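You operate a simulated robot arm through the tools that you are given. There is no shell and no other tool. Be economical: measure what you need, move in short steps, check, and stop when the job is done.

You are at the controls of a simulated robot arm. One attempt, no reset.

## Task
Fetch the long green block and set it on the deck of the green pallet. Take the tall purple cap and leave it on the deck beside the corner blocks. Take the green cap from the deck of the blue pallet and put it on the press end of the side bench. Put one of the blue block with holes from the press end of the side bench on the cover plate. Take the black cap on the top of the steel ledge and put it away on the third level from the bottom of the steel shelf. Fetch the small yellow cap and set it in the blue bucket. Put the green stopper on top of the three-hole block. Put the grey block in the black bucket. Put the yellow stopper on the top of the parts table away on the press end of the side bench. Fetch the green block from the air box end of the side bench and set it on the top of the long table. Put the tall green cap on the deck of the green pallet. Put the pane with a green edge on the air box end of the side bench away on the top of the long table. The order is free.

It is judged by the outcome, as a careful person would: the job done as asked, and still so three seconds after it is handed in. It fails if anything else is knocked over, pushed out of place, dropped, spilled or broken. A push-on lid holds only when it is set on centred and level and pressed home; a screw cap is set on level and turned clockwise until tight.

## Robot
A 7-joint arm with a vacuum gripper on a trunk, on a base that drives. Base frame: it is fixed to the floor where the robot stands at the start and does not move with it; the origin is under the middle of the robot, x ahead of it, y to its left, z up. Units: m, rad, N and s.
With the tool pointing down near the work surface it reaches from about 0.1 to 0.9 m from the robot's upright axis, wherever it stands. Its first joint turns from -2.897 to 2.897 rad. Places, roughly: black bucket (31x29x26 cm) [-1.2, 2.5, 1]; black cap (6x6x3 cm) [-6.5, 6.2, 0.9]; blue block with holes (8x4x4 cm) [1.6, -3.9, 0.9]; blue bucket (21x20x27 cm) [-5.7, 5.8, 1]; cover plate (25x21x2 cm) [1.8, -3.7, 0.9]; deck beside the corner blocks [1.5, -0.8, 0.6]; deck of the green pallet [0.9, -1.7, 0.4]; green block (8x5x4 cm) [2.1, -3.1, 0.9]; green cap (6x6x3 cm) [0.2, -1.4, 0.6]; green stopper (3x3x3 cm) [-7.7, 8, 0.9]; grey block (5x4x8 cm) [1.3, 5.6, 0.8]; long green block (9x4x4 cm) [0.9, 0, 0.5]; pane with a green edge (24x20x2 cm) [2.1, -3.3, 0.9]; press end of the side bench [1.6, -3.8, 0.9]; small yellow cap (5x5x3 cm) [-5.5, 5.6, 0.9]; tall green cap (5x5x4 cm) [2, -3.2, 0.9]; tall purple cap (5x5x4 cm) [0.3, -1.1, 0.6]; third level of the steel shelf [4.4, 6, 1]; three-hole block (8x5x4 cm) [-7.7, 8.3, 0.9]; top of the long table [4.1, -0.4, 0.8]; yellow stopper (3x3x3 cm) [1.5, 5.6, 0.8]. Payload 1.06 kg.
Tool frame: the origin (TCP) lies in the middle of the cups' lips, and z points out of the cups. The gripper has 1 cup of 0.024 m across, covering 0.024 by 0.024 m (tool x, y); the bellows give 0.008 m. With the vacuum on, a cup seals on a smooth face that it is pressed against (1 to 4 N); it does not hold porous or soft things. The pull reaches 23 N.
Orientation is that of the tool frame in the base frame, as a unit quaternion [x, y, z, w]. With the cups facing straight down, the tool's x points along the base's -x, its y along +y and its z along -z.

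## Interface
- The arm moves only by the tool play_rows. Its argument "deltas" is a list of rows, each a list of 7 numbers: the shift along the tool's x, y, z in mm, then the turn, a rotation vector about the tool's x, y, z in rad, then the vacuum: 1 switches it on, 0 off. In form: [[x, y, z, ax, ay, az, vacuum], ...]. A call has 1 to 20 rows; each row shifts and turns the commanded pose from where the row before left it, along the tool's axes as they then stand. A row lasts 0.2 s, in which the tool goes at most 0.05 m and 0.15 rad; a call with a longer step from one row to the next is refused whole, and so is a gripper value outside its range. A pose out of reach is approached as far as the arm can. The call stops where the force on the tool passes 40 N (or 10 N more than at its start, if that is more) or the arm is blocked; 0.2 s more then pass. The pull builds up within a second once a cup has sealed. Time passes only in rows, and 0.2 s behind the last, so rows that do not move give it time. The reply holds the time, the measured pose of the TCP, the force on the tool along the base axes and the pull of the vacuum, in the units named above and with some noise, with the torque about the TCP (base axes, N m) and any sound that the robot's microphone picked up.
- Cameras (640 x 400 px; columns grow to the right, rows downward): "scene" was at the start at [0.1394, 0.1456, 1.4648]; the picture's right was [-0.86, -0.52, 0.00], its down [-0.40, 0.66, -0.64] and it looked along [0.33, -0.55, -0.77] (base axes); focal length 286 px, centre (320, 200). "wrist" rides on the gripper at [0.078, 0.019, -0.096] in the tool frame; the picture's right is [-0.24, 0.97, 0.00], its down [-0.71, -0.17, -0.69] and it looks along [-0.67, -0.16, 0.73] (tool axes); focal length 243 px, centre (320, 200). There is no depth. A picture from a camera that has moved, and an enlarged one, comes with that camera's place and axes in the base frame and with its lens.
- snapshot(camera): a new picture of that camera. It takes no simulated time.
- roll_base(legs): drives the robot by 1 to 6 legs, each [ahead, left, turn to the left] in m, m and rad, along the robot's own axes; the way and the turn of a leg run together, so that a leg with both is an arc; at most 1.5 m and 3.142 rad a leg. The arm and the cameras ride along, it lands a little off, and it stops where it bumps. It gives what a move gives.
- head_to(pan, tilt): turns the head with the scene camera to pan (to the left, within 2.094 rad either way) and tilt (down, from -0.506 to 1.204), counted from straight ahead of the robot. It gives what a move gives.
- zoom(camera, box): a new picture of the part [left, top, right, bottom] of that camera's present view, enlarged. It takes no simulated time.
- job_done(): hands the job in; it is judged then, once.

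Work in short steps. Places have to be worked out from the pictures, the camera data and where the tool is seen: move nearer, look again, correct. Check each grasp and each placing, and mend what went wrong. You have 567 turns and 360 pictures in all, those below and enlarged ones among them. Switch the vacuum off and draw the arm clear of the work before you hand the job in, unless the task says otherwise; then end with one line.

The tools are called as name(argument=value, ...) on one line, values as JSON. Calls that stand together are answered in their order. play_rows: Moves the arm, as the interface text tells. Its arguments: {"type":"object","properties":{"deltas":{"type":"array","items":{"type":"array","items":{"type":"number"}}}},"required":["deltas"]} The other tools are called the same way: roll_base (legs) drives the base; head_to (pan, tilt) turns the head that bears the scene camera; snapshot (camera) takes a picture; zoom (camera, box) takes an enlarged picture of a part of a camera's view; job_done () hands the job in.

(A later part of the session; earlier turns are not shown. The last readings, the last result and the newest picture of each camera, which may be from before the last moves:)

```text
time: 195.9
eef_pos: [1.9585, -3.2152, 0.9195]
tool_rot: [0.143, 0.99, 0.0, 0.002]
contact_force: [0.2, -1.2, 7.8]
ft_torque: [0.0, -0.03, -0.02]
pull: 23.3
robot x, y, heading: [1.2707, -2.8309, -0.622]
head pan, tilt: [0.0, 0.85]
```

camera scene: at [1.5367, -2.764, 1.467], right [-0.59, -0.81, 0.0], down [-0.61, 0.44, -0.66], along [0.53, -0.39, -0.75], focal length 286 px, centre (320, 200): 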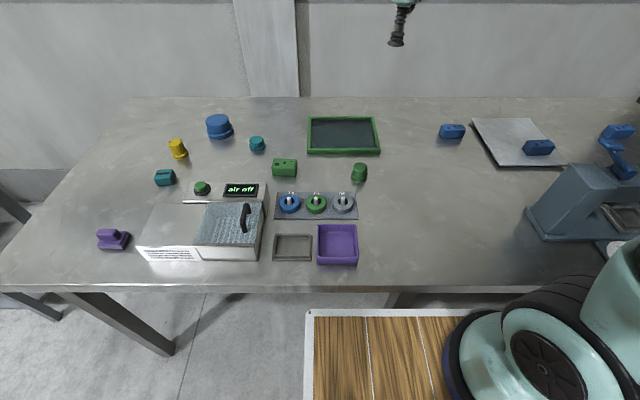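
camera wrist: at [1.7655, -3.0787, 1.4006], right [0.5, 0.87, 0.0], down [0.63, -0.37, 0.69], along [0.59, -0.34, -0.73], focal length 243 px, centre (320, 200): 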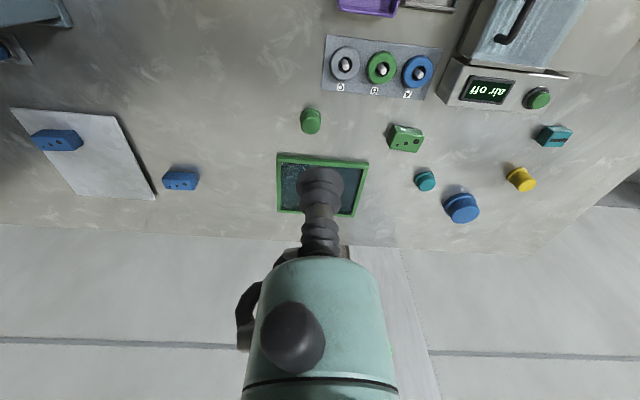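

Sealed. Lifting, retracting, then moving back to the aisle middle and turning to the green pallet.

play_rows(deltas=[[0, 0, -10, 0, 0, 0, 1], [0, 0, -35, 0, 0, 0, 1], [0, 0, -48, 0, 0, 0, 1], [0, 0, -48, 0, 0, 0, 1], [0, 0, -48, 0, 0, 0, 1], [0, 0, -48, 0, 0, 0, 1], [0, 0, -48, 0, 0, 0, 1], [0, 0, -48, 0, 0, 0, 1], [45, 0, 0, 0, 0, 0, 1], [45, 0, 0, 0, 0, 0, 1], [45, 0, 0, 0, 0, 0, 1], [45, 0, 0, 0, 0, 0, 1], [45, 0, 0, 0, 0, 0, 1]])

roll_base(legs=[[-0.14, 0, 0], [0, 0.7, 0], [0, 0, 3.12]])

head_to(pan=0.0, tilt=0.85)

snapshot(camera="scene")

```text
time: 198.7
eef_pos: [1.7447, -3.1524, 1.2503]
tool_rot: [0.144, 0.99, 0.002, -0.001]
contact_force: [0.3, 0.1, -0.4]
ft_torque: [0.02, 0.01, 0.0]
pull: 23.2
robot x, y, heading: [1.2695, -2.8289, -0.63]
head pan, tilt: [0.0, 0.85]
```

```text
time: 210.7
eef_pos: [1.0977, -1.8574, 1.2527]
tool_rot: [0.988, -0.152, -0.001, 0.001]
contact_force: [0.8, -0.2, -0.6]
ft_torque: [0.02, -0.02, -0.01]
pull: 22.5
robot x, y, heading: [1.5676, -2.1894, 2.493]
head pan, tilt: [0.0, 0.85]
```

```text
time: 211.3
eef_pos: [1.0983, -1.857, 1.2512]
tool_rot: [0.988, -0.152, -0.001, 0.001]
contact_force: [0.4, -0.2, -1.1]
ft_torque: [-0.04, 0.0, -0.01]
pull: 22.6
robot x, y, heading: [1.5662, -2.1873, 2.497]
head pan, tilt: [0.0, 0.85]
```

```text
296 pictures are left
camera scene: at [1.2972, -2.2463, 1.467], right [0.6, 0.8, 0.0], down [0.6, -0.45, -0.66], along [-0.53, 0.4, -0.75], focal length 286 px, centre (320, 200)
```

scene: 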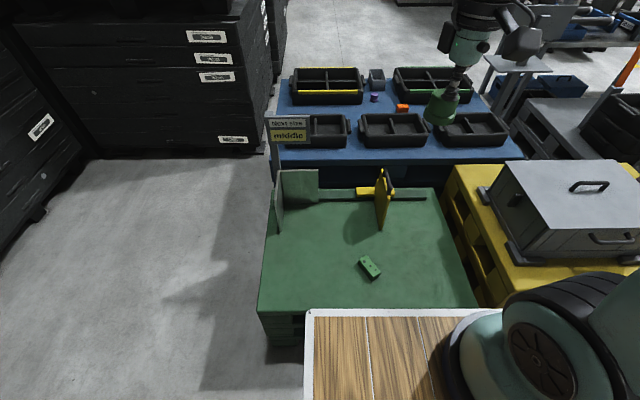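

Target for the cap: (1.10, −1.62), beside the block. Moving over and lowering to just above.

play_rows(deltas=[[-14, -45, 0, 0, 0, 0, 1], [-14, -45, 0, 0, 0, 0, 1], [-14, -45, 0, 0, 0, 0, 1], [-14, -45, 0, 0, 0, 0, 1], [-13, -46, 0, 0, 0, 0, 1], [0, 0, 48, 0, 0, 0, 1], [0, 0, 48, 0, 0, 0, 1], [0, 0, 48, 0, 0, 0, 1], [0, 0, 48, 0, 0, 0, 1], [0, 0, 48, 0, 0, 0, 1], [0, 0, 48, 0, 0, 0, 1], [0, 0, 48, 0, 0, 0, 1], [0, 0, 48, 0, 0, 0, 1], [0, 0, 48, 0, 0, 0, 1], [0, 0, 48, 0, 0, 0, 1], [0, 0, 48, 0, 0, 0, 1], [0, 0, 48, 0, 0, 0, 1], [0, 0, 48, 0, 0, 0, 1], [0, 0, 48, 0, 0, 0, 1]])

snapshot(camera="wrist")

```text
time: 215.3
eef_pos: [1.0977, -1.62, 0.5793]
tool_rot: [0.988, -0.152, -0.001, 0.001]
contact_force: [0.5, 0.3, -0.5]
ft_torque: [0.04, 0.03, 0.04]
pull: 22.6
robot x, y, heading: [1.5674, -2.1883, 2.499]
head pan, tilt: [0.0, 0.85]
```

```text
295 pictures are left
camera wrist: at [1.1664, -1.6613, 0.6737], right [-0.52, -0.86, 0.0], down [-0.62, 0.38, 0.69], along [-0.59, 0.35, -0.73], focal length 243 px, centre (320, 200)
```

wrist: 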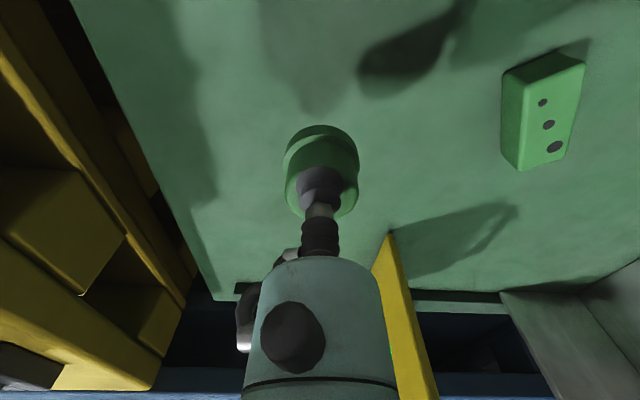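

play_rows(deltas=[[0, 0, 40, 0, 0, 0, 1], [0, 0, 40, 0, 0, 0, 1], [0, 0, 10, 0, 0, 0, 1], [0, 0, 5, 0, 0, 0, 1], [0, 0, 0, 0, 0, 0, 1]])

play_rows(deltas=[[0, 0, 2.5, 0, 0, 0, 1], [0, 0, 2.5, 0, 0, 0, 1], [0, 0, 2, 0, 0, 0, 1]])

```text
time: 216.5
eef_pos: [1.0987, -1.6212, 0.4839]
tool_rot: [0.989, -0.151, -0.001, 0.0]
contact_force: [2.1, -0.1, 10.9]
ft_torque: [0.04, 0.02, -0.03]
pull: 23.2
robot x, y, heading: [1.5653, -2.1877, 2.498]
head pan, tilt: [0.0, 0.85]
```

```text
time: 217.2
eef_pos: [1.0992, -1.6208, 0.4809]
tool_rot: [0.988, -0.152, 0.0, 0.0]
contact_force: [4.4, -6.8, 27.0]
ft_torque: [0.06, 0.07, 0.04]
pull: 23.3
robot x, y, heading: [1.5654, -2.1866, 2.493]
head pan, tilt: [0.0, 0.85]
stopped in row 3: the force on the tool passed its limit at 46 N (the readings are from after the stop); the commanded pose is now the measured one
```

Contact; releasing and lifting.

play_rows(deltas=[[0, 0, -2, 0, 0, 0, 0], [0, 0, 0, 0, 0, 0, 0], [0, 0, 0, 0, 0, 0, 0], [0, 0, 0, 0, 0, 0, 0], [0, 0, -4, 0, 0, 0, 0], [0, 0, -15, 0, 0, 0, 0], [0, 0, -40, 0, 0, 0, 0], [0, 0, -45, 0, 0, 0, 0], [0, 0, -48, 0, 0, 0, 0], [0, 0, -48, 0, 0, 0, 0], [0, 0, -48, 0, 0, 0, 0]])

snapshot(camera="wrist")

```text
time: 219.6
eef_pos: [1.1019, -1.6214, 0.7299]
tool_rot: [0.988, -0.152, 0.0, 0.001]
contact_force: [-0.1, -0.6, 0.5]
ft_torque: [-0.02, 0.0, -0.01]
pull: 0.1
robot x, y, heading: [1.5654, -2.1859, 2.495]
head pan, tilt: [0.0, 0.85]
```

```text
294 pictures are left
camera wrist: at [1.1696, -1.6626, 0.8258], right [-0.52, -0.86, 0.0], down [-0.62, 0.38, 0.69], along [-0.59, 0.35, -0.73], focal length 243 px, centre (320, 200)
```

wrist: 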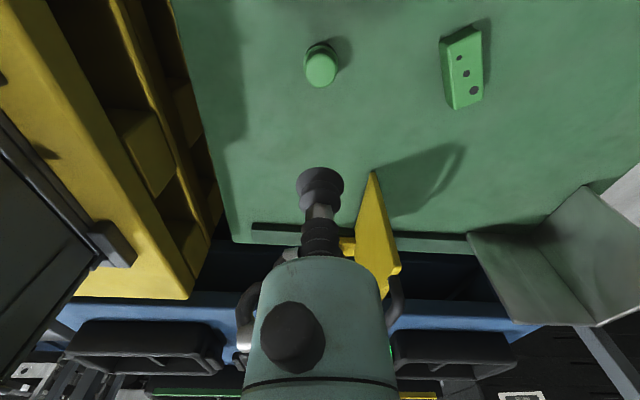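

Tall cap placed on the green deck. Returning to the bench for the green block.

play_rows(deltas=[[0, 0, -48, 0, 0, 0, 0], [0, 0, -48, 0, 0, 0, 0], [0, 0, -48, 0, 0, 0, 0], [0, 0, -48, 0, 0, 0, 0], [0, 0, -48, 0, 0, 0, 0], [0, 0, -48, 0, 0, 0, 0], [0, 0, -48, 0, 0, 0, 0], [0, 0, -48, 0, 0, 0, 0], [0, 0, -48, 0, 0, 0, 0], [0, 0, -48, 0, 0, 0, 0], [0, 0, -48, 0, 0, 0, 0], [20, 35, 0, 0, 0, 0, 0], [20, 35, 0, 0, 0, 0, 0], [20, 35, 0, 0, 0, 0, 0], [20, 35, 0, 0, 0, 0, 0]])

roll_base(legs=[[0, 0, -3.12], [0, -0.495, 0], [0.22, 0, 0]])

head_to(pan=0.0, tilt=0.85)

snapshot(camera="scene")

snapshot(camera="wrist")

```text
time: 222.8
eef_pos: [1.1336, -1.7788, 1.2551]
tool_rot: [0.988, -0.153, 0.0, 0.001]
contact_force: [0.1, 0.1, -0.1]
ft_torque: [-0.04, -0.04, 0.01]
pull: 0.0
robot x, y, heading: [1.566, -2.1841, 2.498]
head pan, tilt: [0.0, 0.85]
```

```text
time: 234.3
eef_pos: [1.8865, -3.1272, 1.257]
tool_rot: [0.15, 0.989, 0.0, 0.001]
contact_force: [-0.5, -0.1, 0.1]
ft_torque: [-0.03, 0.0, 0.01]
pull: 0.1
robot x, y, heading: [1.4529, -2.7211, -0.641]
head pan, tilt: [0.0, 0.85]
```

```text
time: 234.9
eef_pos: [1.8875, -3.127, 1.2567]
tool_rot: [0.15, 0.989, 0.0, 0.001]
contact_force: [-0.5, 0.7, -0.1]
ft_torque: [0.02, 0.03, 0.0]
pull: 0.0
robot x, y, heading: [1.4527, -2.7207, -0.636]
head pan, tilt: [0.0, 0.85]
```

```text
293 pictures are left
camera scene: at [1.7206, -2.6581, 1.467], right [-0.6, -0.8, 0.0], down [-0.6, 0.45, -0.66], along [0.53, -0.4, -0.75], focal length 286 px, centre (320, 200)
```

scene: 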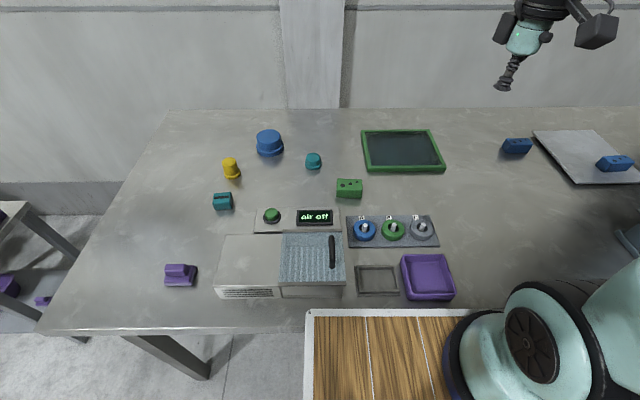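

```text
292 pictures are left
camera wrist: at [1.8172, -3.0852, 1.3522], right [0.51, 0.86, 0.0], down [0.62, -0.37, 0.69], along [0.59, -0.35, -0.73], focal length 243 px, centre (320, 200)
```

wrist: 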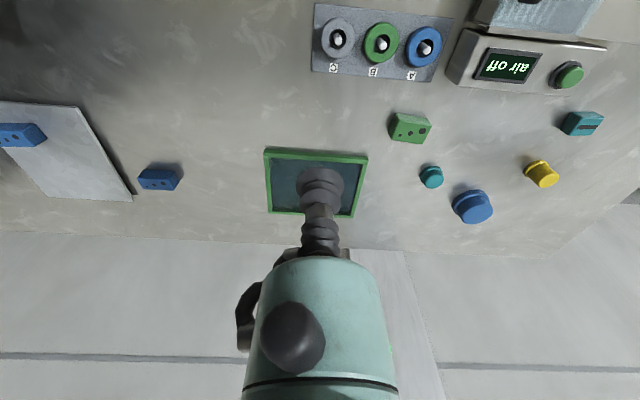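

Green block at about (2.10, −3.05). Moving above it.

play_rows(deltas=[[-34, 27, 0, 0, 0, 0, 0], [-34, 27, 0, 0, 0, 0, 0], [-34, 27, 0, 0, 0, 0, 0], [-34, 27, 0, 0, 0, 0, 0], [-34, 26, 20, 0, 0, 0, 0], [0, 0, 48, 0, 0, 0, 0], [0, 0, 48, 0, 0, 0, 0], [0, 0, 48, 0, 0, 0, 0], [0, 0, 48, 0, 0, 0, 0], [0, 0, 48, 0, 0, 0, 0], [0, 0, 0, 0, 0, 0, 0]])

zoom(camera="wrist", box=[220, 70, 420, 200])

```text
time: 237.3
eef_pos: [2.089, -3.049, 0.9974]
tool_rot: [0.15, 0.989, 0.001, 0.001]
contact_force: [0.5, 1.2, -0.1]
ft_torque: [0.01, 0.04, -0.01]
pull: 0.1
robot x, y, heading: [1.4553, -2.7207, -0.644]
head pan, tilt: [0.0, 0.85]
```

```text
3.08 times, centred on (320, 135) of wrist
camera zoom: at [2.0205, -3.0072, 1.0927], right [0.51, 0.86, 0.0], down [0.62, -0.37, 0.69], along [0.59, -0.35, -0.73], focal length 746 px, centre (320, 400)
```

zoom: 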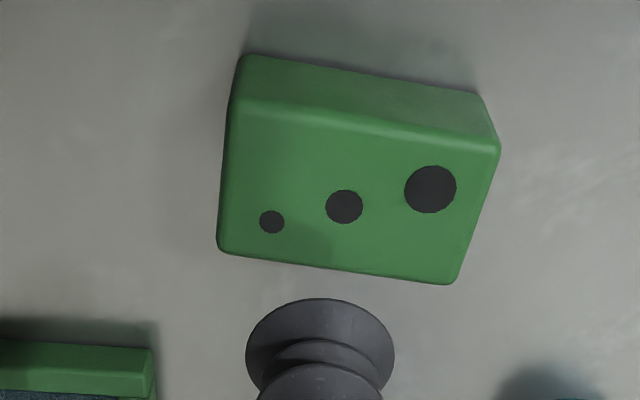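

play_rows(deltas=[[-16, 4, 25, 0, 0, 0, 0], [0, 0, 27, 0, 0, 0, 0], [0, 0, 0, 0, 0, 0, 0]])

zoom(camera="wrist", box=[220, 100, 420, 230])

```text
time: 238.1
eef_pos: [2.1067, -3.0519, 0.9435]
tool_rot: [0.151, 0.988, 0.001, 0.001]
contact_force: [-0.5, 0.2, -0.6]
ft_torque: [-0.03, 0.05, -0.03]
pull: 0.1
robot x, y, heading: [1.4514, -2.7188, -0.643]
head pan, tilt: [0.0, 0.85]
```

```text
3.08 times, centred on (320, 165) of wrist
camera zoom: at [2.0367, -3.0096, 1.0399], right [0.51, 0.86, 0.0], down [0.62, -0.37, 0.69], along [0.59, -0.35, -0.73], focal length 746 px, centre (320, 308)
```

zoom: 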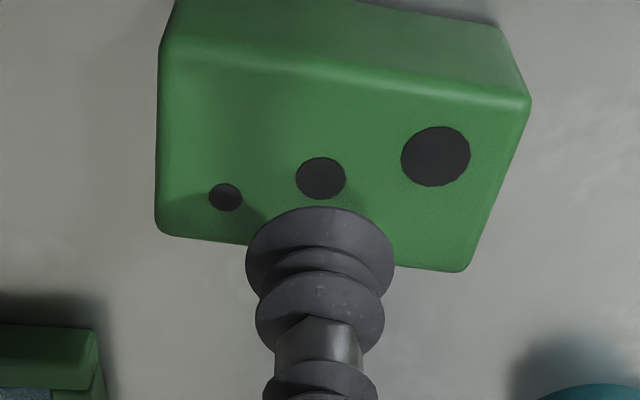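

Aligned on the middle hole. Pressing with vacuum.

play_rows(deltas=[[0, 0, 12, 0, 0, 0, 1], [0, 0, 8, 0, 0, 0, 1], [0, 0, 5, 0, 0, 0, 1], [0, 0, 3, 0, 0, 0, 1], [0, 0, 0, 0, 0, 0, 1], [0, 0, 0, 0, 0, 0, 1]])

```text
time: 239.5
eef_pos: [2.1067, -3.0517, 0.9168]
tool_rot: [0.149, 0.989, 0.0, 0.001]
contact_force: [-1.2, -0.2, -0.5]
ft_torque: [-0.04, 0.03, 0.0]
pull: 23.0
robot x, y, heading: [1.4496, -2.7219, -0.648]
head pan, tilt: [0.0, 0.85]
```

Sealed. Lifting, retracting and strafing along the aisle to the long table.

play_rows(deltas=[[0, 0, -10, 0, 0, 0, 1], [0, 0, -35, 0, 0, 0, 1], [0, 0, -48, 0, 0, 0, 1], [0, 0, -48, 0, 0, 0, 1], [0, 0, -48, 0, 0, 0, 1], [0, 0, -48, 0, 0, 0, 1], [0, 0, -48, 0, 0, 0, 1], [0, 0, -48, 0, 0, 0, 1], [45, 0, 0, 0, 0, 0, 1], [45, 0, 0, 0, 0, 0, 1], [45, 0, 0, 0, 0, 0, 1], [45, 0, 0, 0, 0, 0, 1]])

roll_base(legs=[[-0.14, 0, 0], [0, 1.5, 0], [0, 1.5, 0]])

head_to(pan=0.0, tilt=0.7)

snapshot(camera="scene")

```text
time: 242.1
eef_pos: [1.9356, -2.9984, 1.2498]
tool_rot: [0.15, 0.989, 0.001, -0.001]
contact_force: [0.4, -0.3, -0.7]
ft_torque: [0.0, 0.03, 0.01]
pull: 22.8
robot x, y, heading: [1.4527, -2.7212, -0.645]
head pan, tilt: [0.0, 0.85]
```

```text
time: 257.5
eef_pos: [3.6026, -0.4861, 1.2492]
tool_rot: [0.143, 0.99, -0.001, 0.0]
contact_force: [0.4, 0.0, -1.0]
ft_torque: [0.02, 0.03, 0.02]
pull: 22.6
robot x, y, heading: [3.1171, -0.2144, -0.626]
head pan, tilt: [0.0, 0.85]
```

```text
time: 258.2
eef_pos: [3.6028, -0.4861, 1.2492]
tool_rot: [0.143, 0.99, 0.0, 0.001]
contact_force: [0.5, 0.7, -0.6]
ft_torque: [-0.03, 0.0, -0.01]
pull: 23.0
robot x, y, heading: [3.1143, -0.2154, -0.624]
head pan, tilt: [0.0, 0.7]
```

```text
289 pictures are left
camera scene: at [3.3886, -0.1516, 1.4792], right [-0.58, -0.81, 0.0], down [-0.52, 0.38, -0.76], along [0.62, -0.45, -0.64], focal length 286 px, centre (320, 200)
```

scene: 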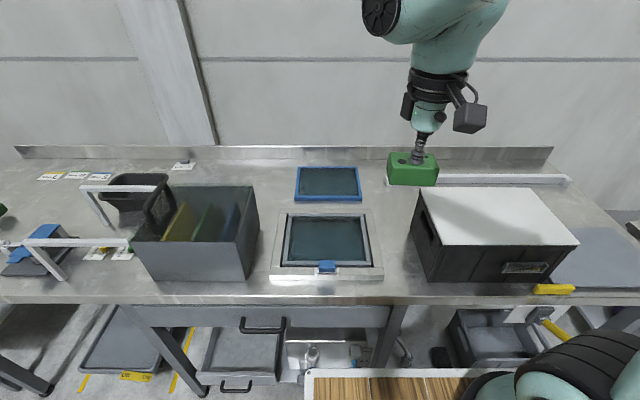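

Table in view. Looking left and right for a free area for the pane as well.

head_to(pan=0.75, tilt=0.6)

snapshot(camera="scene")

head_to(pan=-0.6, tilt=0.6)

snapshot(camera="scene")

```text
time: 259.3
eef_pos: [3.6028, -0.4861, 1.25]
tool_rot: [0.142, 0.99, 0.0, 0.0]
contact_force: [-0.3, 0.3, -1.4]
ft_torque: [0.02, -0.01, -0.01]
pull: 23.1
robot x, y, heading: [3.1143, -0.2148, -0.618]
head pan, tilt: [0.75, 0.6]
```

```text
288 pictures are left
camera scene: at [3.4074, -0.0909, 1.4879], right [0.12, -0.99, 0.0], down [-0.56, -0.07, -0.82], along [0.82, 0.1, -0.57], focal length 286 px, centre (320, 200)
```

scene: 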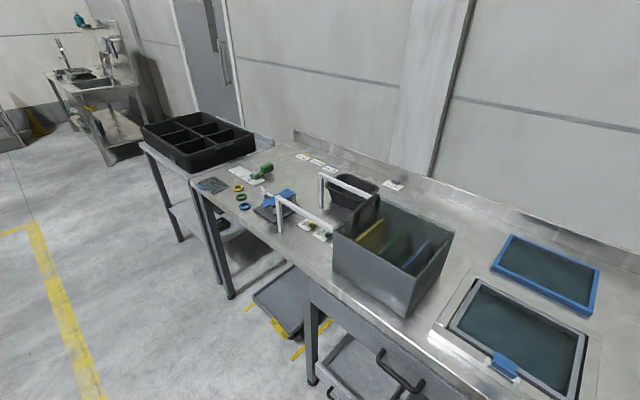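

```text
time: 260.8
eef_pos: [3.6021, -0.4852, 1.2503]
tool_rot: [0.142, 0.99, 0.0, 0.0]
contact_force: [0.5, 0.9, -2.3]
ft_torque: [0.0, -0.04, 0.03]
pull: 23.3
robot x, y, heading: [3.1129, -0.2169, -0.625]
head pan, tilt: [-0.6, 0.6]
```

```text
287 pictures are left
camera scene: at [3.3498, -0.1851, 1.4879], right [-0.94, -0.34, 0.0], down [-0.19, 0.53, -0.83], along [0.28, -0.78, -0.56], focal length 286 px, centre (320, 200)
```

scene: 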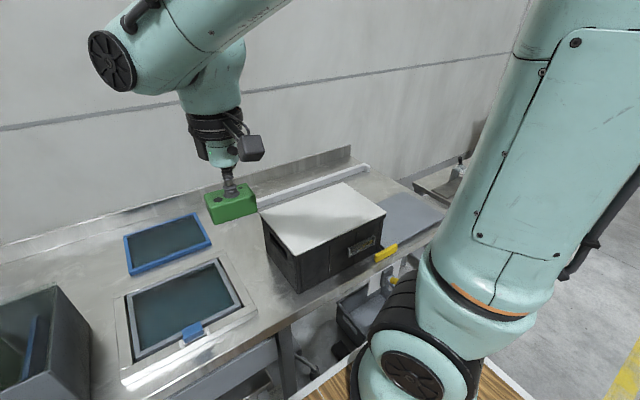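

Free spots: the green block can go at the gap right of the blue pane (near e≈1.66, n≈3.58 in table axes, i.e. ~(3.86, −0.82)); the pane behind the grey box. Driving ahead 0.11 m and looking with the wrist camera.

roll_base(legs=[[0.11, 0, 0]])

play_rows(deltas=[[-40, -20, 0, 0, 0, 0, 1], [-40, -20, 0, 0, 0, 0, 1], [-40, -15, 0, 0, 0, 0, 1]])

snapshot(camera="wrist")

```text
time: 262.0
eef_pos: [3.6925, -0.5516, 1.25]
tool_rot: [0.143, 0.99, 0.0, 0.001]
contact_force: [-0.5, 0.4, -2.1]
ft_torque: [0.03, -0.02, 0.02]
pull: 23.4
robot x, y, heading: [3.2109, -0.2777, -0.624]
head pan, tilt: [-0.6, 0.6]
```

```text
time: 262.8
eef_pos: [3.7907, -0.6355, 1.253]
tool_rot: [0.143, 0.99, 0.0, 0.002]
contact_force: [-0.5, 0.2, -1.5]
ft_torque: [-0.03, -0.05, -0.02]
pull: 22.8
robot x, y, heading: [3.203, -0.2822, -0.628]
head pan, tilt: [-0.6, 0.6]
```

```text
286 pictures are left
camera wrist: at [3.7213, -0.5958, 1.348], right [0.5, 0.87, 0.0], down [0.63, -0.36, 0.69], along [0.59, -0.34, -0.73], focal length 243 px, centre (320, 200)
```

wrist: 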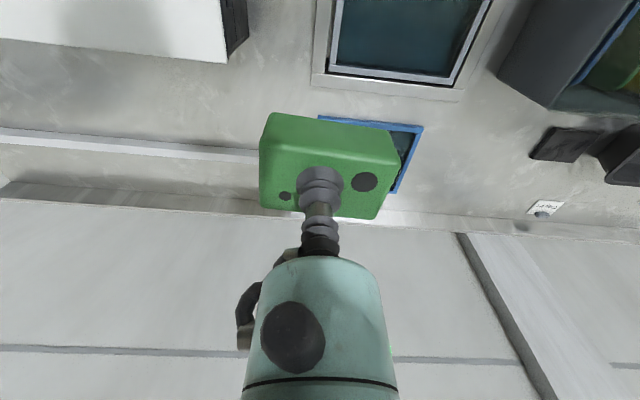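

Clear gap visible; target (3.837, −0.807). Moving over it and lowering to z≈0.93.

play_rows(deltas=[[-23, -38, 0, 0, 0, 0, 1], [-23, -38, 0, 0, 0, 0, 1], [-23, -38, 0, 0, 0, 0, 1], [-23, -38, 0, 0, 0, 0, 1], [0, 0, 46, 0, 0, 0, 1], [0, 0, 46, 0, 0, 0, 1], [0, 0, 46, 0, 0, 0, 1], [0, 0, 46, 0, 0, 0, 1], [0, 0, 46, 0, 0, 0, 1], [0, 0, 46, 0, 0, 0, 1], [0, 0, 46, 0, 0, 0, 1], [0, 0, 0, 0, 0, 0, 1]])

snapshot(camera="wrist")

```text
time: 265.4
eef_pos: [3.8374, -0.8083, 0.9285]
tool_rot: [0.142, 0.99, -0.001, 0.0]
contact_force: [-1.1, 0.2, -0.5]
ft_torque: [0.0, 0.03, -0.02]
pull: 22.9
robot x, y, heading: [3.2059, -0.2774, -0.627]
head pan, tilt: [-0.6, 0.6]
```

```text
285 pictures are left
camera wrist: at [3.7669, -0.7679, 1.0238], right [0.5, 0.87, 0.0], down [0.63, -0.36, 0.69], along [0.59, -0.34, -0.73], focal length 243 px, centre (320, 200)
```

wrist: 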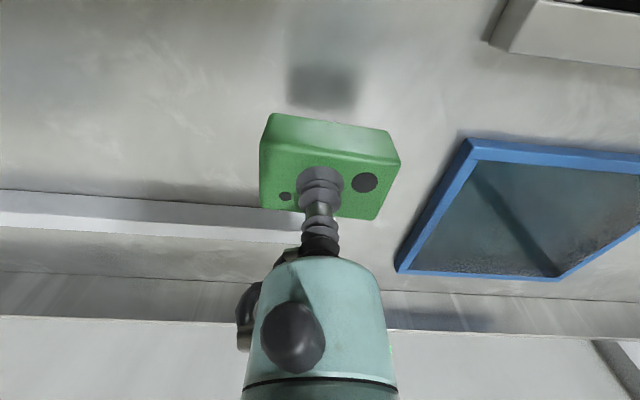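

play_rows(deltas=[[0, 0, 25, 0, 0, 0, 1], [0, 0, 12, 0, 0, 0, 1], [0, 0, 4, 0, 0, 0, 1], [0, 0, 0, 0, 0, 0, 1]])

```text
time: 266.4
eef_pos: [3.8371, -0.8064, 0.8892]
tool_rot: [0.142, 0.99, -0.001, 0.001]
contact_force: [-0.5, -0.1, -1.4]
ft_torque: [0.0, 0.01, 0.0]
pull: 22.6
robot x, y, heading: [3.2078, -0.2802, -0.629]
head pan, tilt: [-0.6, 0.6]
```

play_rows(deltas=[[0, 0, 3, 0, 0, 0, 1], [0, 0, 3, 0, 0, 0, 1], [0, 0, 3, 0, 0, 0, 1], [0, 0, 0, 0, 0, 0, 1]])

```text
time: 267.4
eef_pos: [3.8395, -0.8089, 0.8783]
tool_rot: [0.142, 0.99, 0.0, 0.0]
contact_force: [1.2, 0.6, -1.9]
ft_torque: [-0.01, -0.02, 0.0]
pull: 23.1
robot x, y, heading: [3.2066, -0.2791, -0.627]
head pan, tilt: [-0.6, 0.6]
```

play_rows(deltas=[[0, 0, 3, 0, 0, 0, 1], [0, 0, 3, 0, 0, 0, 1], [0, 0, 0, 0, 0, 0, 1]])

```text
time: 268.2
eef_pos: [3.8391, -0.8083, 0.8729]
tool_rot: [0.142, 0.99, -0.001, 0.001]
contact_force: [1.2, 0.3, 13.5]
ft_torque: [0.03, 0.02, 0.02]
pull: 22.8
robot x, y, heading: [3.2101, -0.2834, -0.628]
head pan, tilt: [-0.6, 0.6]
```

Contact (table ≈0.837). Releasing and lifting.

play_rows(deltas=[[0, 0, 0, 0, 0, 0, 0], [0, 0, 0, 0, 0, 0, 0], [0, 0, 0, 0, 0, 0, 0], [0, 0, -4, 0, 0, 0, 0], [0, 0, -15, 0, 0, 0, 0], [0, 0, -40, 0, 0, 0, 0], [0, 0, -48, 0, 0, 0, 0], [0, 0, -48, 0, 0, 0, 0], [0, 0, -48, 0, 0, 0, 0], [0, 0, -48, 0, 0, 0, 0], [0, 0, -48, 0, 0, 0, 0], [0, 0, -48, 0, 0, 0, 0], [0, 0, -48, 0, 0, 0, 0]])

snapshot(camera="wrist")

```text
time: 271.0
eef_pos: [3.8412, -0.8093, 1.2664]
tool_rot: [0.142, 0.99, 0.001, 0.0]
contact_force: [0.3, -0.9, 0.0]
ft_torque: [0.03, 0.02, -0.02]
pull: 0.1
robot x, y, heading: [3.2067, -0.2781, -0.625]
head pan, tilt: [-0.6, 0.6]
```

```text
284 pictures are left
camera wrist: at [3.7706, -0.7693, 1.3629], right [0.5, 0.87, 0.0], down [0.63, -0.36, 0.68], along [0.59, -0.34, -0.73], focal length 243 px, centre (320, 200)
```

wrist: 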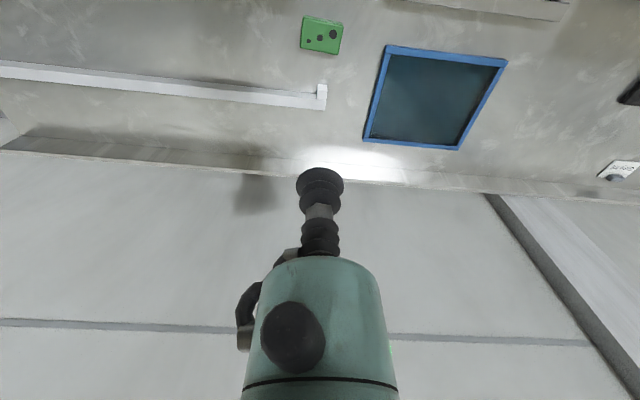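

Green block done. Going back to the bench for the pane.

play_rows(deltas=[[40, 25, 0, 0, 0, 0, 0], [40, 25, 0, 0, 0, 0, 0], [40, 25, 0, 0, 0, 0, 0], [40, 25, 0, 0, 0, 0, 0], [40, 15, 0, 0, 0, 0, 0]])

roll_base(legs=[[-0.13, 0, 0], [0, -1.5, 0], [0, -1.533, 0], [0.11, 0, 0]])

snapshot(camera="wrist")

head_to(pan=0.0, tilt=0.85)

snapshot(camera="scene")

```text
time: 272.2
eef_pos: [3.6794, -0.6421, 1.2662]
tool_rot: [0.142, 0.99, 0.001, 0.0]
contact_force: [-0.3, 0.5, -0.3]
ft_torque: [0.07, 0.03, 0.01]
pull: 0.1
robot x, y, heading: [3.2079, -0.2833, -0.623]
head pan, tilt: [-0.6, 0.6]
```

```text
refused: -1.533 is not a number from -1.5 to 1.5
```

```text
283 pictures are left
camera wrist: at [3.6081, -0.6016, 1.3617], right [0.5, 0.87, 0.0], down [0.63, -0.36, 0.69], along [0.59, -0.34, -0.73], focal length 243 px, centre (320, 200)
```

wrist: 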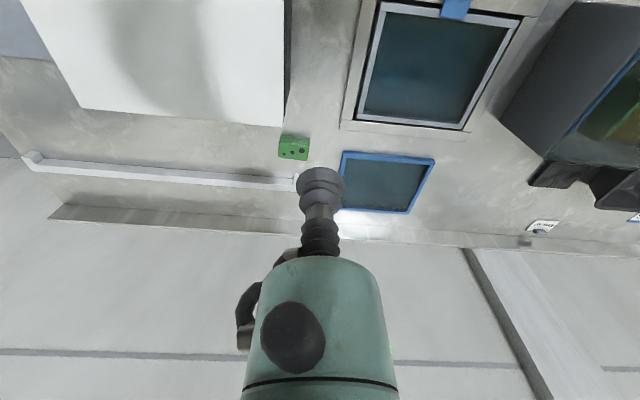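

```text
time: 273.2
eef_pos: [3.6787, -0.6428, 1.2666]
tool_rot: [0.142, 0.99, 0.0, 0.001]
contact_force: [0.0, -0.5, -0.4]
ft_torque: [0.02, 0.0, 0.01]
pull: 0.0
robot x, y, heading: [3.2073, -0.2811, -0.626]
head pan, tilt: [0.0, 0.85]
```

```text
282 pictures are left
camera scene: at [3.4731, -0.2125, 1.467], right [-0.59, -0.81, 0.0], down [-0.61, 0.44, -0.66], along [0.54, -0.39, -0.75], focal length 286 px, centre (320, 200)
```

scene: 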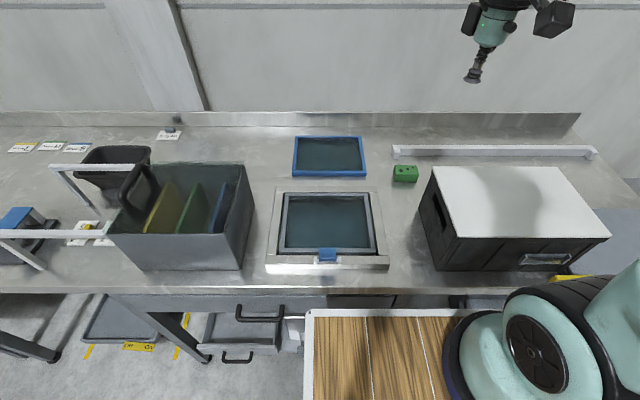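

roll_base(legs=[[-0.13, 0, 0], [0, -1.5, 0], [0, -1.5, 0], [0.11, 0, 0]])

snapshot(camera="wrist")

```text
time: 289.6
eef_pos: [1.8963, -3.1024, 1.2674]
tool_rot: [0.134, 0.991, -0.001, 0.001]
contact_force: [1.4, -0.5, 0.0]
ft_torque: [-0.01, 0.01, -0.02]
pull: 0.0
robot x, y, heading: [1.4161, -2.7447, -0.609]
head pan, tilt: [0.0, 0.85]
```

```text
281 pictures are left
camera wrist: at [1.8247, -3.0633, 1.3621], right [0.49, 0.87, 0.0], down [0.64, -0.35, 0.69], along [0.6, -0.33, -0.73], focal length 243 px, centre (320, 200)
```

wrist: 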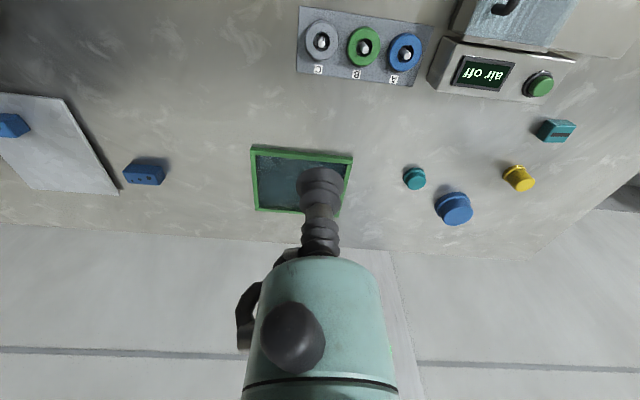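

Moving over the pane's middle.

play_rows(deltas=[[-44, -18, 0, 0, 0, 0, 0], [-44, -19, 0, 0, 0, 0, 0], [-45, -19, 0, 0, 0, 0, 0], [-45, -19, 0, 0, 0, 0, 0], [-45, -19, 0, 0, 0, 0, 0], [-45, -19, 10, 0, 0, 0, 0], [0, 0, 48, 0, 0, 0, 0], [0, 0, 48, 0, 0, 0, 0], [0, 0, 48, 0, 0, 0, 0], [0, 0, 48, 0, 0, 0, 0], [0, 0, 30, 0, 0, 0, 0], [0, 0, 0, 0, 0, 0, 0]])

snapshot(camera="wrist")

```text
time: 292.2
eef_pos: [2.1248, -3.2823, 1.0364]
tool_rot: [0.134, 0.991, 0.0, 0.001]
contact_force: [-0.3, -0.4, -0.9]
ft_torque: [0.02, 0.0, -0.01]
pull: 0.0
robot x, y, heading: [1.4209, -2.7476, -0.61]
head pan, tilt: [0.0, 0.85]
```

```text
280 pictures are left
camera wrist: at [2.0536, -3.243, 1.1314], right [0.49, 0.87, 0.0], down [0.64, -0.35, 0.69], along [0.6, -0.33, -0.73], focal length 243 px, centre (320, 200)
```

wrist: 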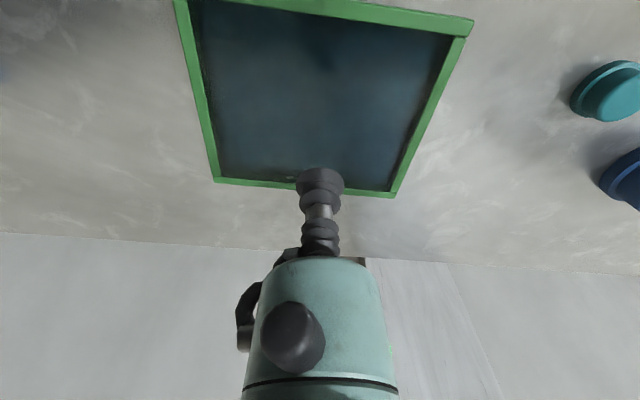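

play_rows(deltas=[[-19, -7, 30, 0, 0, 0, 0], [0, 0, 45, 0, 0, 0, 0], [0, 0, 40, 0, 0, 0, 1], [0, 0, 8, 0, 0, 0, 1], [0, 0, 4, 0, 0, 0, 1], [0, 0, 4, 0, 0, 0, 1], [0, 0, 0, 0, 0, 0, 1]])

```text
time: 293.8
eef_pos: [2.1407, -3.295, 0.9038]
tool_rot: [0.134, 0.991, 0.0, 0.001]
contact_force: [0.3, -0.2, 0.9]
ft_torque: [-0.02, 0.0, -0.02]
pull: 0.1
robot x, y, heading: [1.4195, -2.7475, -0.613]
head pan, tilt: [0.0, 0.85]
```

play_rows(deltas=[[0, 0, 3, 0, 0, 0, 1], [0, 0, 3, 0, 0, 0, 1], [0, 0, 3, 0, 0, 0, 1], [0, 0, 2, 0, 0, 0, 1], [0, 0, 0, 0, 0, 0, 1]])

```text
time: 295.0
eef_pos: [2.1405, -3.2928, 0.8924]
tool_rot: [0.134, 0.991, -0.001, 0.003]
contact_force: [-0.9, 4.4, 15.1]
ft_torque: [0.0, 0.01, -0.05]
pull: 22.7
robot x, y, heading: [1.4165, -2.7473, -0.611]
head pan, tilt: [0.0, 0.85]
```

Sealed on the glass. Lifting slowly and checking.

play_rows(deltas=[[0, 0, -5, 0, 0, 0, 1], [0, 0, -10, 0, 0, 0, 1], [0, 0, -20, 0, 0, 0, 1], [0, 0, -30, 0, 0, 0, 1], [0, 0, -40, 0, 0, 0, 1], [0, 0, -45, 0, 0, 0, 1], [0, 0, -45, 0, 0, 0, 1], [0, 0, -45, 0, 0, 0, 1], [0, 0, -45, 0, 0, 0, 1], [0, 0, -45, 0, 0, 0, 1], [0, 0, -30, 0, 0, 0, 1], [0, 0, 0, 0, 0, 0, 1]])

snapshot(camera="wrist")

```text
time: 297.6
eef_pos: [2.1421, -3.2962, 1.2549]
tool_rot: [0.135, 0.991, 0.001, 0.001]
contact_force: [0.6, 0.0, -4.4]
ft_torque: [0.02, 0.05, -0.02]
pull: 22.9
robot x, y, heading: [1.4139, -2.7506, -0.609]
head pan, tilt: [0.0, 0.85]
```

```text
279 pictures are left
camera wrist: at [2.071, -3.2568, 1.35], right [0.49, 0.87, 0.0], down [0.64, -0.35, 0.69], along [0.6, -0.33, -0.73], focal length 243 px, centre (320, 200)
```

wrist: 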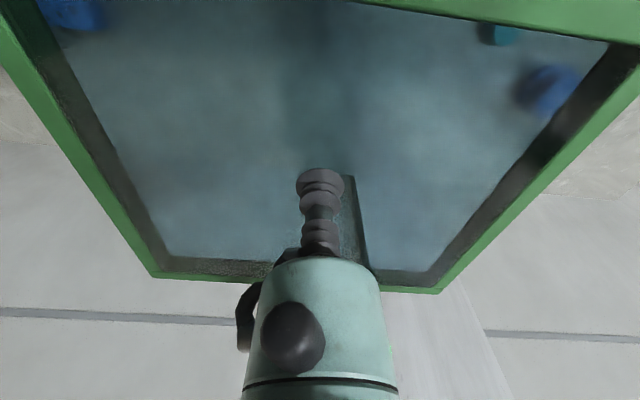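

Held well. Retracting a little and driving to the long table, further left this time.

play_rows(deltas=[[20, 0, 0, 0, 0, 0, 1], [40, 8, 0, 0, 0, 0, 1], [40, 8, 0, 0, 0, 0, 1], [40, 8, 0, 0, 0, 0, 1], [40, 8, 0, 0, 0, 0, 1], [30, 8, 0, 0, 0, 0, 1], [20, 0, 0, 0, 0, 0, 1]])

roll_base(legs=[[-0.14, 0, -0.03], [0, 1.5, 0], [0, 1.5, 0], [0, 0.5, 0]])

head_to(pan=0.0, tilt=0.75)

snapshot(camera="scene")

```text
time: 299.2
eef_pos: [1.9302, -3.197, 1.2543]
tool_rot: [0.134, 0.991, -0.001, 0.001]
contact_force: [0.1, 0.5, -5.2]
ft_torque: [0.06, 0.09, -0.01]
pull: 22.9
robot x, y, heading: [1.4172, -2.7467, -0.611]
head pan, tilt: [0.0, 0.85]
```

```text
time: 316.9
eef_pos: [3.8391, -0.3039, 1.2531]
tool_rot: [0.141, 0.99, -0.001, 0.001]
contact_force: [0.1, -1.3, -3.6]
ft_torque: [0.03, 0.03, -0.01]
pull: 23.0
robot x, y, heading: [3.329, 0.1466, -0.617]
head pan, tilt: [0.0, 0.85]
```

```text
time: 317.6
eef_pos: [3.8378, -0.3036, 1.2542]
tool_rot: [0.14, 0.99, 0.0, 0.0]
contact_force: [-0.3, 0.1, -4.6]
ft_torque: [0.02, -0.01, -0.01]
pull: 22.4
robot x, y, heading: [3.3302, 0.1488, -0.625]
head pan, tilt: [0.0, 0.75]
```

```text
278 pictures are left
camera scene: at [3.602, 0.2147, 1.475], right [-0.58, -0.81, 0.0], down [-0.56, 0.4, -0.73], along [0.59, -0.42, -0.68], focal length 286 px, centre (320, 200)
```

scene: 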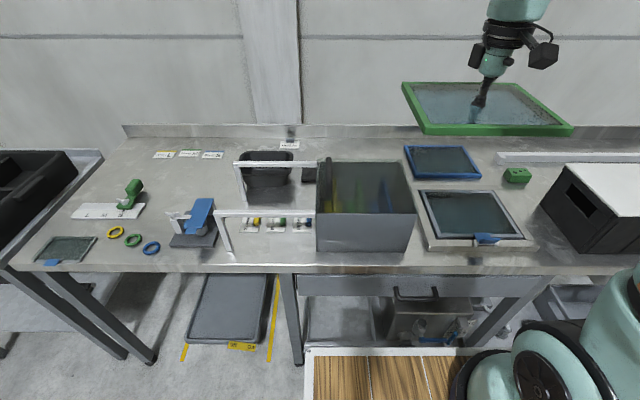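

The gap behind the grey box is about 0.32 m wide; target pane centre there. Driving ahead 0.17 m, then positioning.

roll_base(legs=[[0.17, 0.06, 0]])

snapshot(camera="scene")

```text
time: 319.1
eef_pos: [4.0111, -0.3534, 1.2521]
tool_rot: [0.14, 0.99, 0.0, 0.001]
contact_force: [0.4, -0.1, -3.2]
ft_torque: [0.03, 0.02, -0.01]
pull: 23.1
robot x, y, heading: [3.5066, 0.0987, -0.618]
head pan, tilt: [0.0, 0.75]
```

```text
277 pictures are left
camera scene: at [3.7749, 0.1647, 1.475], right [-0.58, -0.81, 0.0], down [-0.56, 0.4, -0.73], along [0.6, -0.42, -0.68], focal length 286 px, centre (320, 200)
```

scene: 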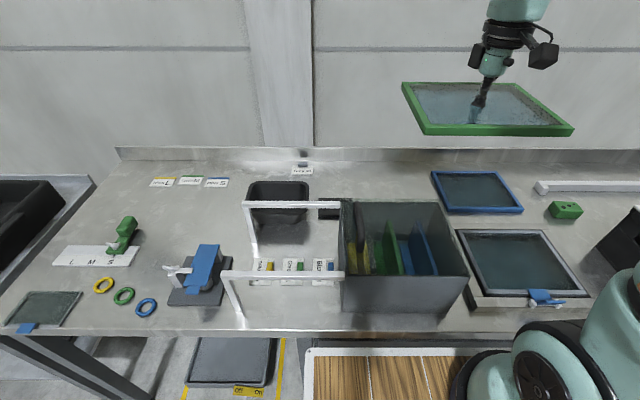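

play_rows(deltas=[[-36, -2, 0, 0, 0, 0, 1], [-36, -2, 0, 0, 0, 0, 1], [-36, -2, 0, 0, 0, 0, 1], [-36, -2, 0, 0, 0, 0, 1], [-36, -2, 0, 0, 0, 0, 1], [-35, -1, 0, 0, 0, 0, 1], [0, 0, 40, 0, 0, 0, 1], [0, 0, 40, 0, 0, 0, 1], [0, 0, 40, 0, 0, 0, 1], [0, 0, 40, 0, 0, 0, 1], [0, 0, 30, 0, 0, 0, 1], [0, 0, 0, 0, 0, 0, 1]])

snapshot(camera="wrist")

snapshot(camera="scene")

```text
time: 321.7
eef_pos: [4.216, -0.4235, 1.0643]
tool_rot: [0.14, 0.99, 0.001, 0.001]
contact_force: [0.0, 0.8, -3.1]
ft_torque: [0.02, -0.01, 0.04]
pull: 22.8
robot x, y, heading: [3.5055, 0.1005, -0.615]
head pan, tilt: [0.0, 0.75]
```

```text
276 pictures are left
camera wrist: at [4.1451, -0.3837, 1.1596], right [0.5, 0.87, 0.0], down [0.63, -0.36, 0.69], along [0.6, -0.34, -0.73], focal length 243 px, centre (320, 200)
```

wrist: 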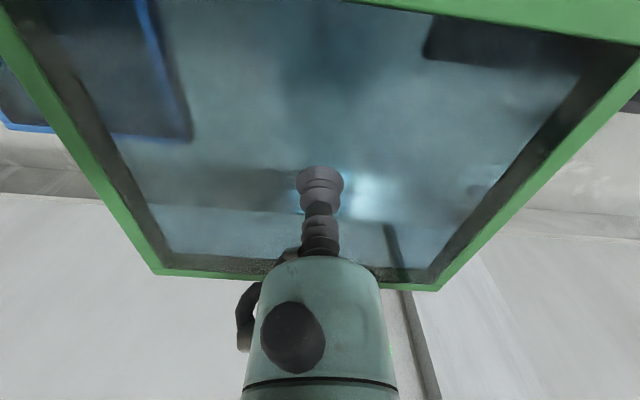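

```text
275 pictures are left
camera scene: at [3.7748, 0.1648, 1.475], right [-0.58, -0.81, 0.0], down [-0.56, 0.4, -0.73], along [0.6, -0.42, -0.68], focal length 286 px, centre (320, 200)
```

scene: 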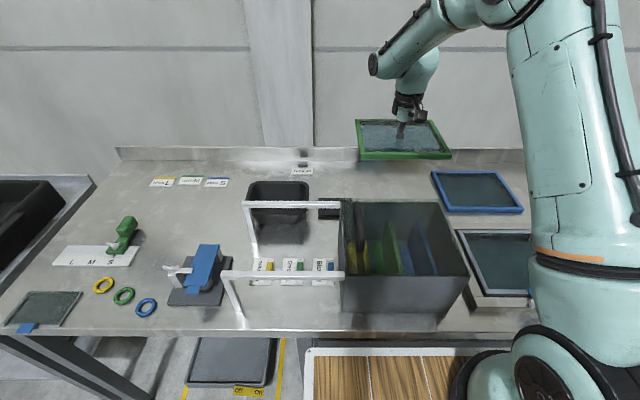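

Through the glass, I see a black tab at the bin's right (e≈2.30) and the blue pane's edge (e≈2.025). I'll shift 2.8 cm right to centre in the gap and lower to near the table, then check.

play_rows(deltas=[[10, -26, 0, 0, 0, 0, 1], [0, 0, 40, 0, 0, 0, 1], [0, 0, 40, 0, 0, 0, 1], [0, 0, 40, 0, 0, 0, 1], [0, 0, 30, 0, 0, 0, 1], [0, 0, 10, 0, 0, 0, 1], [0, 0, 0, 0, 0, 0, 1]])

snapshot(camera="wrist")

zoom(camera="scene", box=[300, 120, 540, 270])

```text
time: 323.3
eef_pos: [4.1993, -0.4458, 0.9011]
tool_rot: [0.14, 0.99, 0.0, 0.001]
contact_force: [1.0, -0.2, -3.9]
ft_torque: [0.04, 0.04, -0.02]
pull: 22.5
robot x, y, heading: [3.4993, 0.0972, -0.619]
head pan, tilt: [0.0, 0.75]
```

```text
274 pictures are left
camera wrist: at [4.1282, -0.4062, 0.9975], right [0.5, 0.87, 0.0], down [0.63, -0.36, 0.69], along [0.6, -0.34, -0.73], focal length 243 px, centre (320, 200)
```

wrist: 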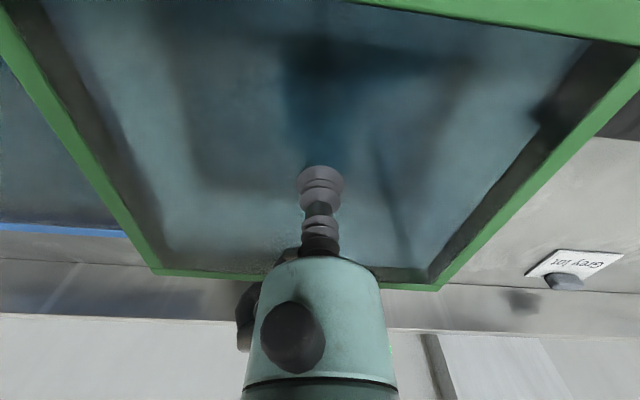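

```text
2.67 times, centred on (420, 195) of scene
camera zoom: at [3.7748, 0.1647, 1.475], right [-0.58, -0.81, 0.0], down [-0.56, 0.4, -0.73], along [0.6, -0.42, -0.68], focal length 762 px, centre (53, 213)
```

zoom: 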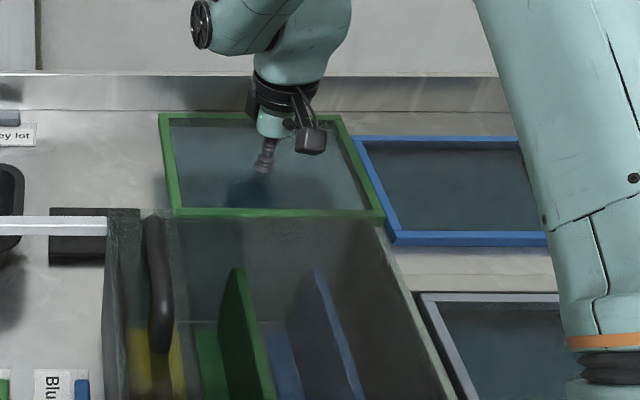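

Pane spans e 2.05–2.28, within the gap (2.02–2.30). Lowering.

play_rows(deltas=[[0, 0, 20, 0, 0, 0, 1], [0, 0, 15, 0, 0, 0, 1], [0, 0, 5, 0, 0, 0, 1], [0, 0, 0, 0, 0, 0, 1]])

```text
time: 324.3
eef_pos: [4.1994, -0.4465, 0.8621]
tool_rot: [0.14, 0.99, -0.001, 0.001]
contact_force: [0.2, 0.0, -4.5]
ft_torque: [0.06, 0.04, 0.0]
pull: 22.7
robot x, y, heading: [3.5058, 0.0992, -0.618]
head pan, tilt: [0.0, 0.75]
```

play_rows(deltas=[[0, 0, 3, 0, 0, 0, 1], [0, 0, 3, 0, 0, 0, 1], [0, 0, 3, 0, 0, 0, 1], [0, 0, 0, 0, 0, 0, 1]])

```text
time: 325.3
eef_pos: [4.1989, -0.4471, 0.8556]
tool_rot: [0.14, 0.99, 0.0, 0.002]
contact_force: [-0.8, 0.7, 13.8]
ft_torque: [-0.04, -0.04, -0.09]
pull: 22.9
robot x, y, heading: [3.5052, 0.0974, -0.621]
head pan, tilt: [0.0, 0.75]
```

Contact, level. Releasing and lifting, then checking.

play_rows(deltas=[[0, 0, 0, 0, 0, 0, 0], [0, 0, 0, 0, 0, 0, 0], [0, 0, 0, 0, 0, 0, 0], [0, 0, 0, 0, 0, 0, 0], [0, 0, -4, 0, 0, 0, 0], [0, 0, -15, 0, 0, 0, 0], [0, 0, -40, 0, 0, 0, 0], [0, 0, -48, 0, 0, 0, 0], [0, 0, -48, 0, 0, 0, 0], [0, 0, -48, 0, 0, 0, 0], [0, 0, -48, 0, 0, 0, 0], [0, 0, -48, 0, 0, 0, 0], [0, 0, -48, 0, 0, 0, 0], [0, 0, -48, 0, 0, 0, 0]])

zoom(camera="scene", box=[300, 120, 540, 270])

```text
time: 328.3
eef_pos: [4.1985, -0.445, 1.2496]
tool_rot: [0.141, 0.99, 0.001, 0.0]
contact_force: [0.7, -0.1, 0.6]
ft_torque: [0.04, 0.03, 0.03]
pull: 0.2
robot x, y, heading: [3.5048, 0.1001, -0.618]
head pan, tilt: [0.0, 0.75]
```

```text
2.67 times, centred on (420, 195) of scene
camera zoom: at [3.7751, 0.1646, 1.475], right [-0.58, -0.81, 0.0], down [-0.56, 0.4, -0.73], along [0.59, -0.42, -0.68], focal length 762 px, centre (53, 213)
```

zoom: 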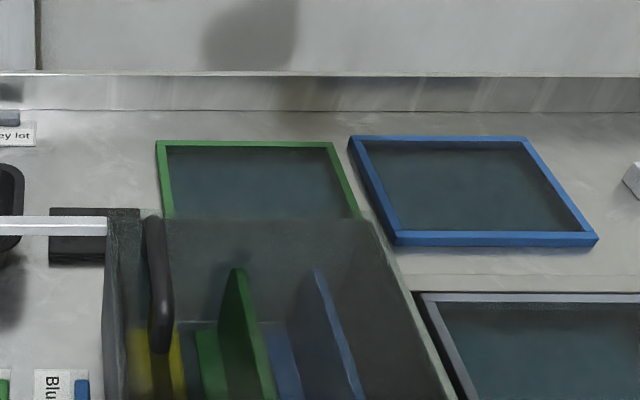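

Pane is placed flat. Next is the tall purple cap; retracting the arm and driving back around to the start side of the blue pallet.

play_rows(deltas=[[45, 10, 0, 0, 0, 0, 0], [45, 10, 0, 0, 0, 0, 0], [45, 10, 0, 0, 0, 0, 0], [45, 10, 0, 0, 0, 0, 0], [45, 10, 0, 0, 0, 0, 0], [45, 10, 0, 0, 0, 0, 0], [30, 10, 0, 0, 0, 0, 0]])

roll_base(legs=[[-0.25, 0, 0], [0, 0, 0.618], [-0.35, 0.75, 0], [-0.35, 0.77, 0], [-0.8, 0, 0], [-1.3, 0.04, 0]])

roll_base(legs=[[-0.8, -0.6, 0], [0, -1.3, 0]])

```text
time: 329.9
eef_pos: [3.9284, -0.2955, 1.2472]
tool_rot: [0.141, 0.99, 0.0, 0.001]
contact_force: [0.5, -0.5, -0.6]
ft_torque: [0.01, 0.03, 0.0]
pull: 0.1
robot x, y, heading: [3.5054, 0.094, -0.62]
head pan, tilt: [0.0, 0.75]
```

```text
time: 351.5
eef_pos: [1.0936, 1.7633, 1.2471]
tool_rot: [-0.166, 0.986, 0.0, 0.001]
contact_force: [0.2, 0.5, 0.1]
ft_torque: [0.0, 0.0, -0.03]
pull: 0.1
robot x, y, heading: [0.5187, 1.8389, -0.007]
head pan, tilt: [0.0, 0.75]
```

```text
time: 362.8
eef_pos: [0.2844, -0.119, 1.2471]
tool_rot: [-0.169, 0.986, 0.001, 0.0]
contact_force: [0.5, -0.7, -0.2]
ft_torque: [0.03, -0.02, 0.03]
pull: 0.0
robot x, y, heading: [-0.2899, -0.0402, 0.002]
head pan, tilt: [0.0, 0.75]
```

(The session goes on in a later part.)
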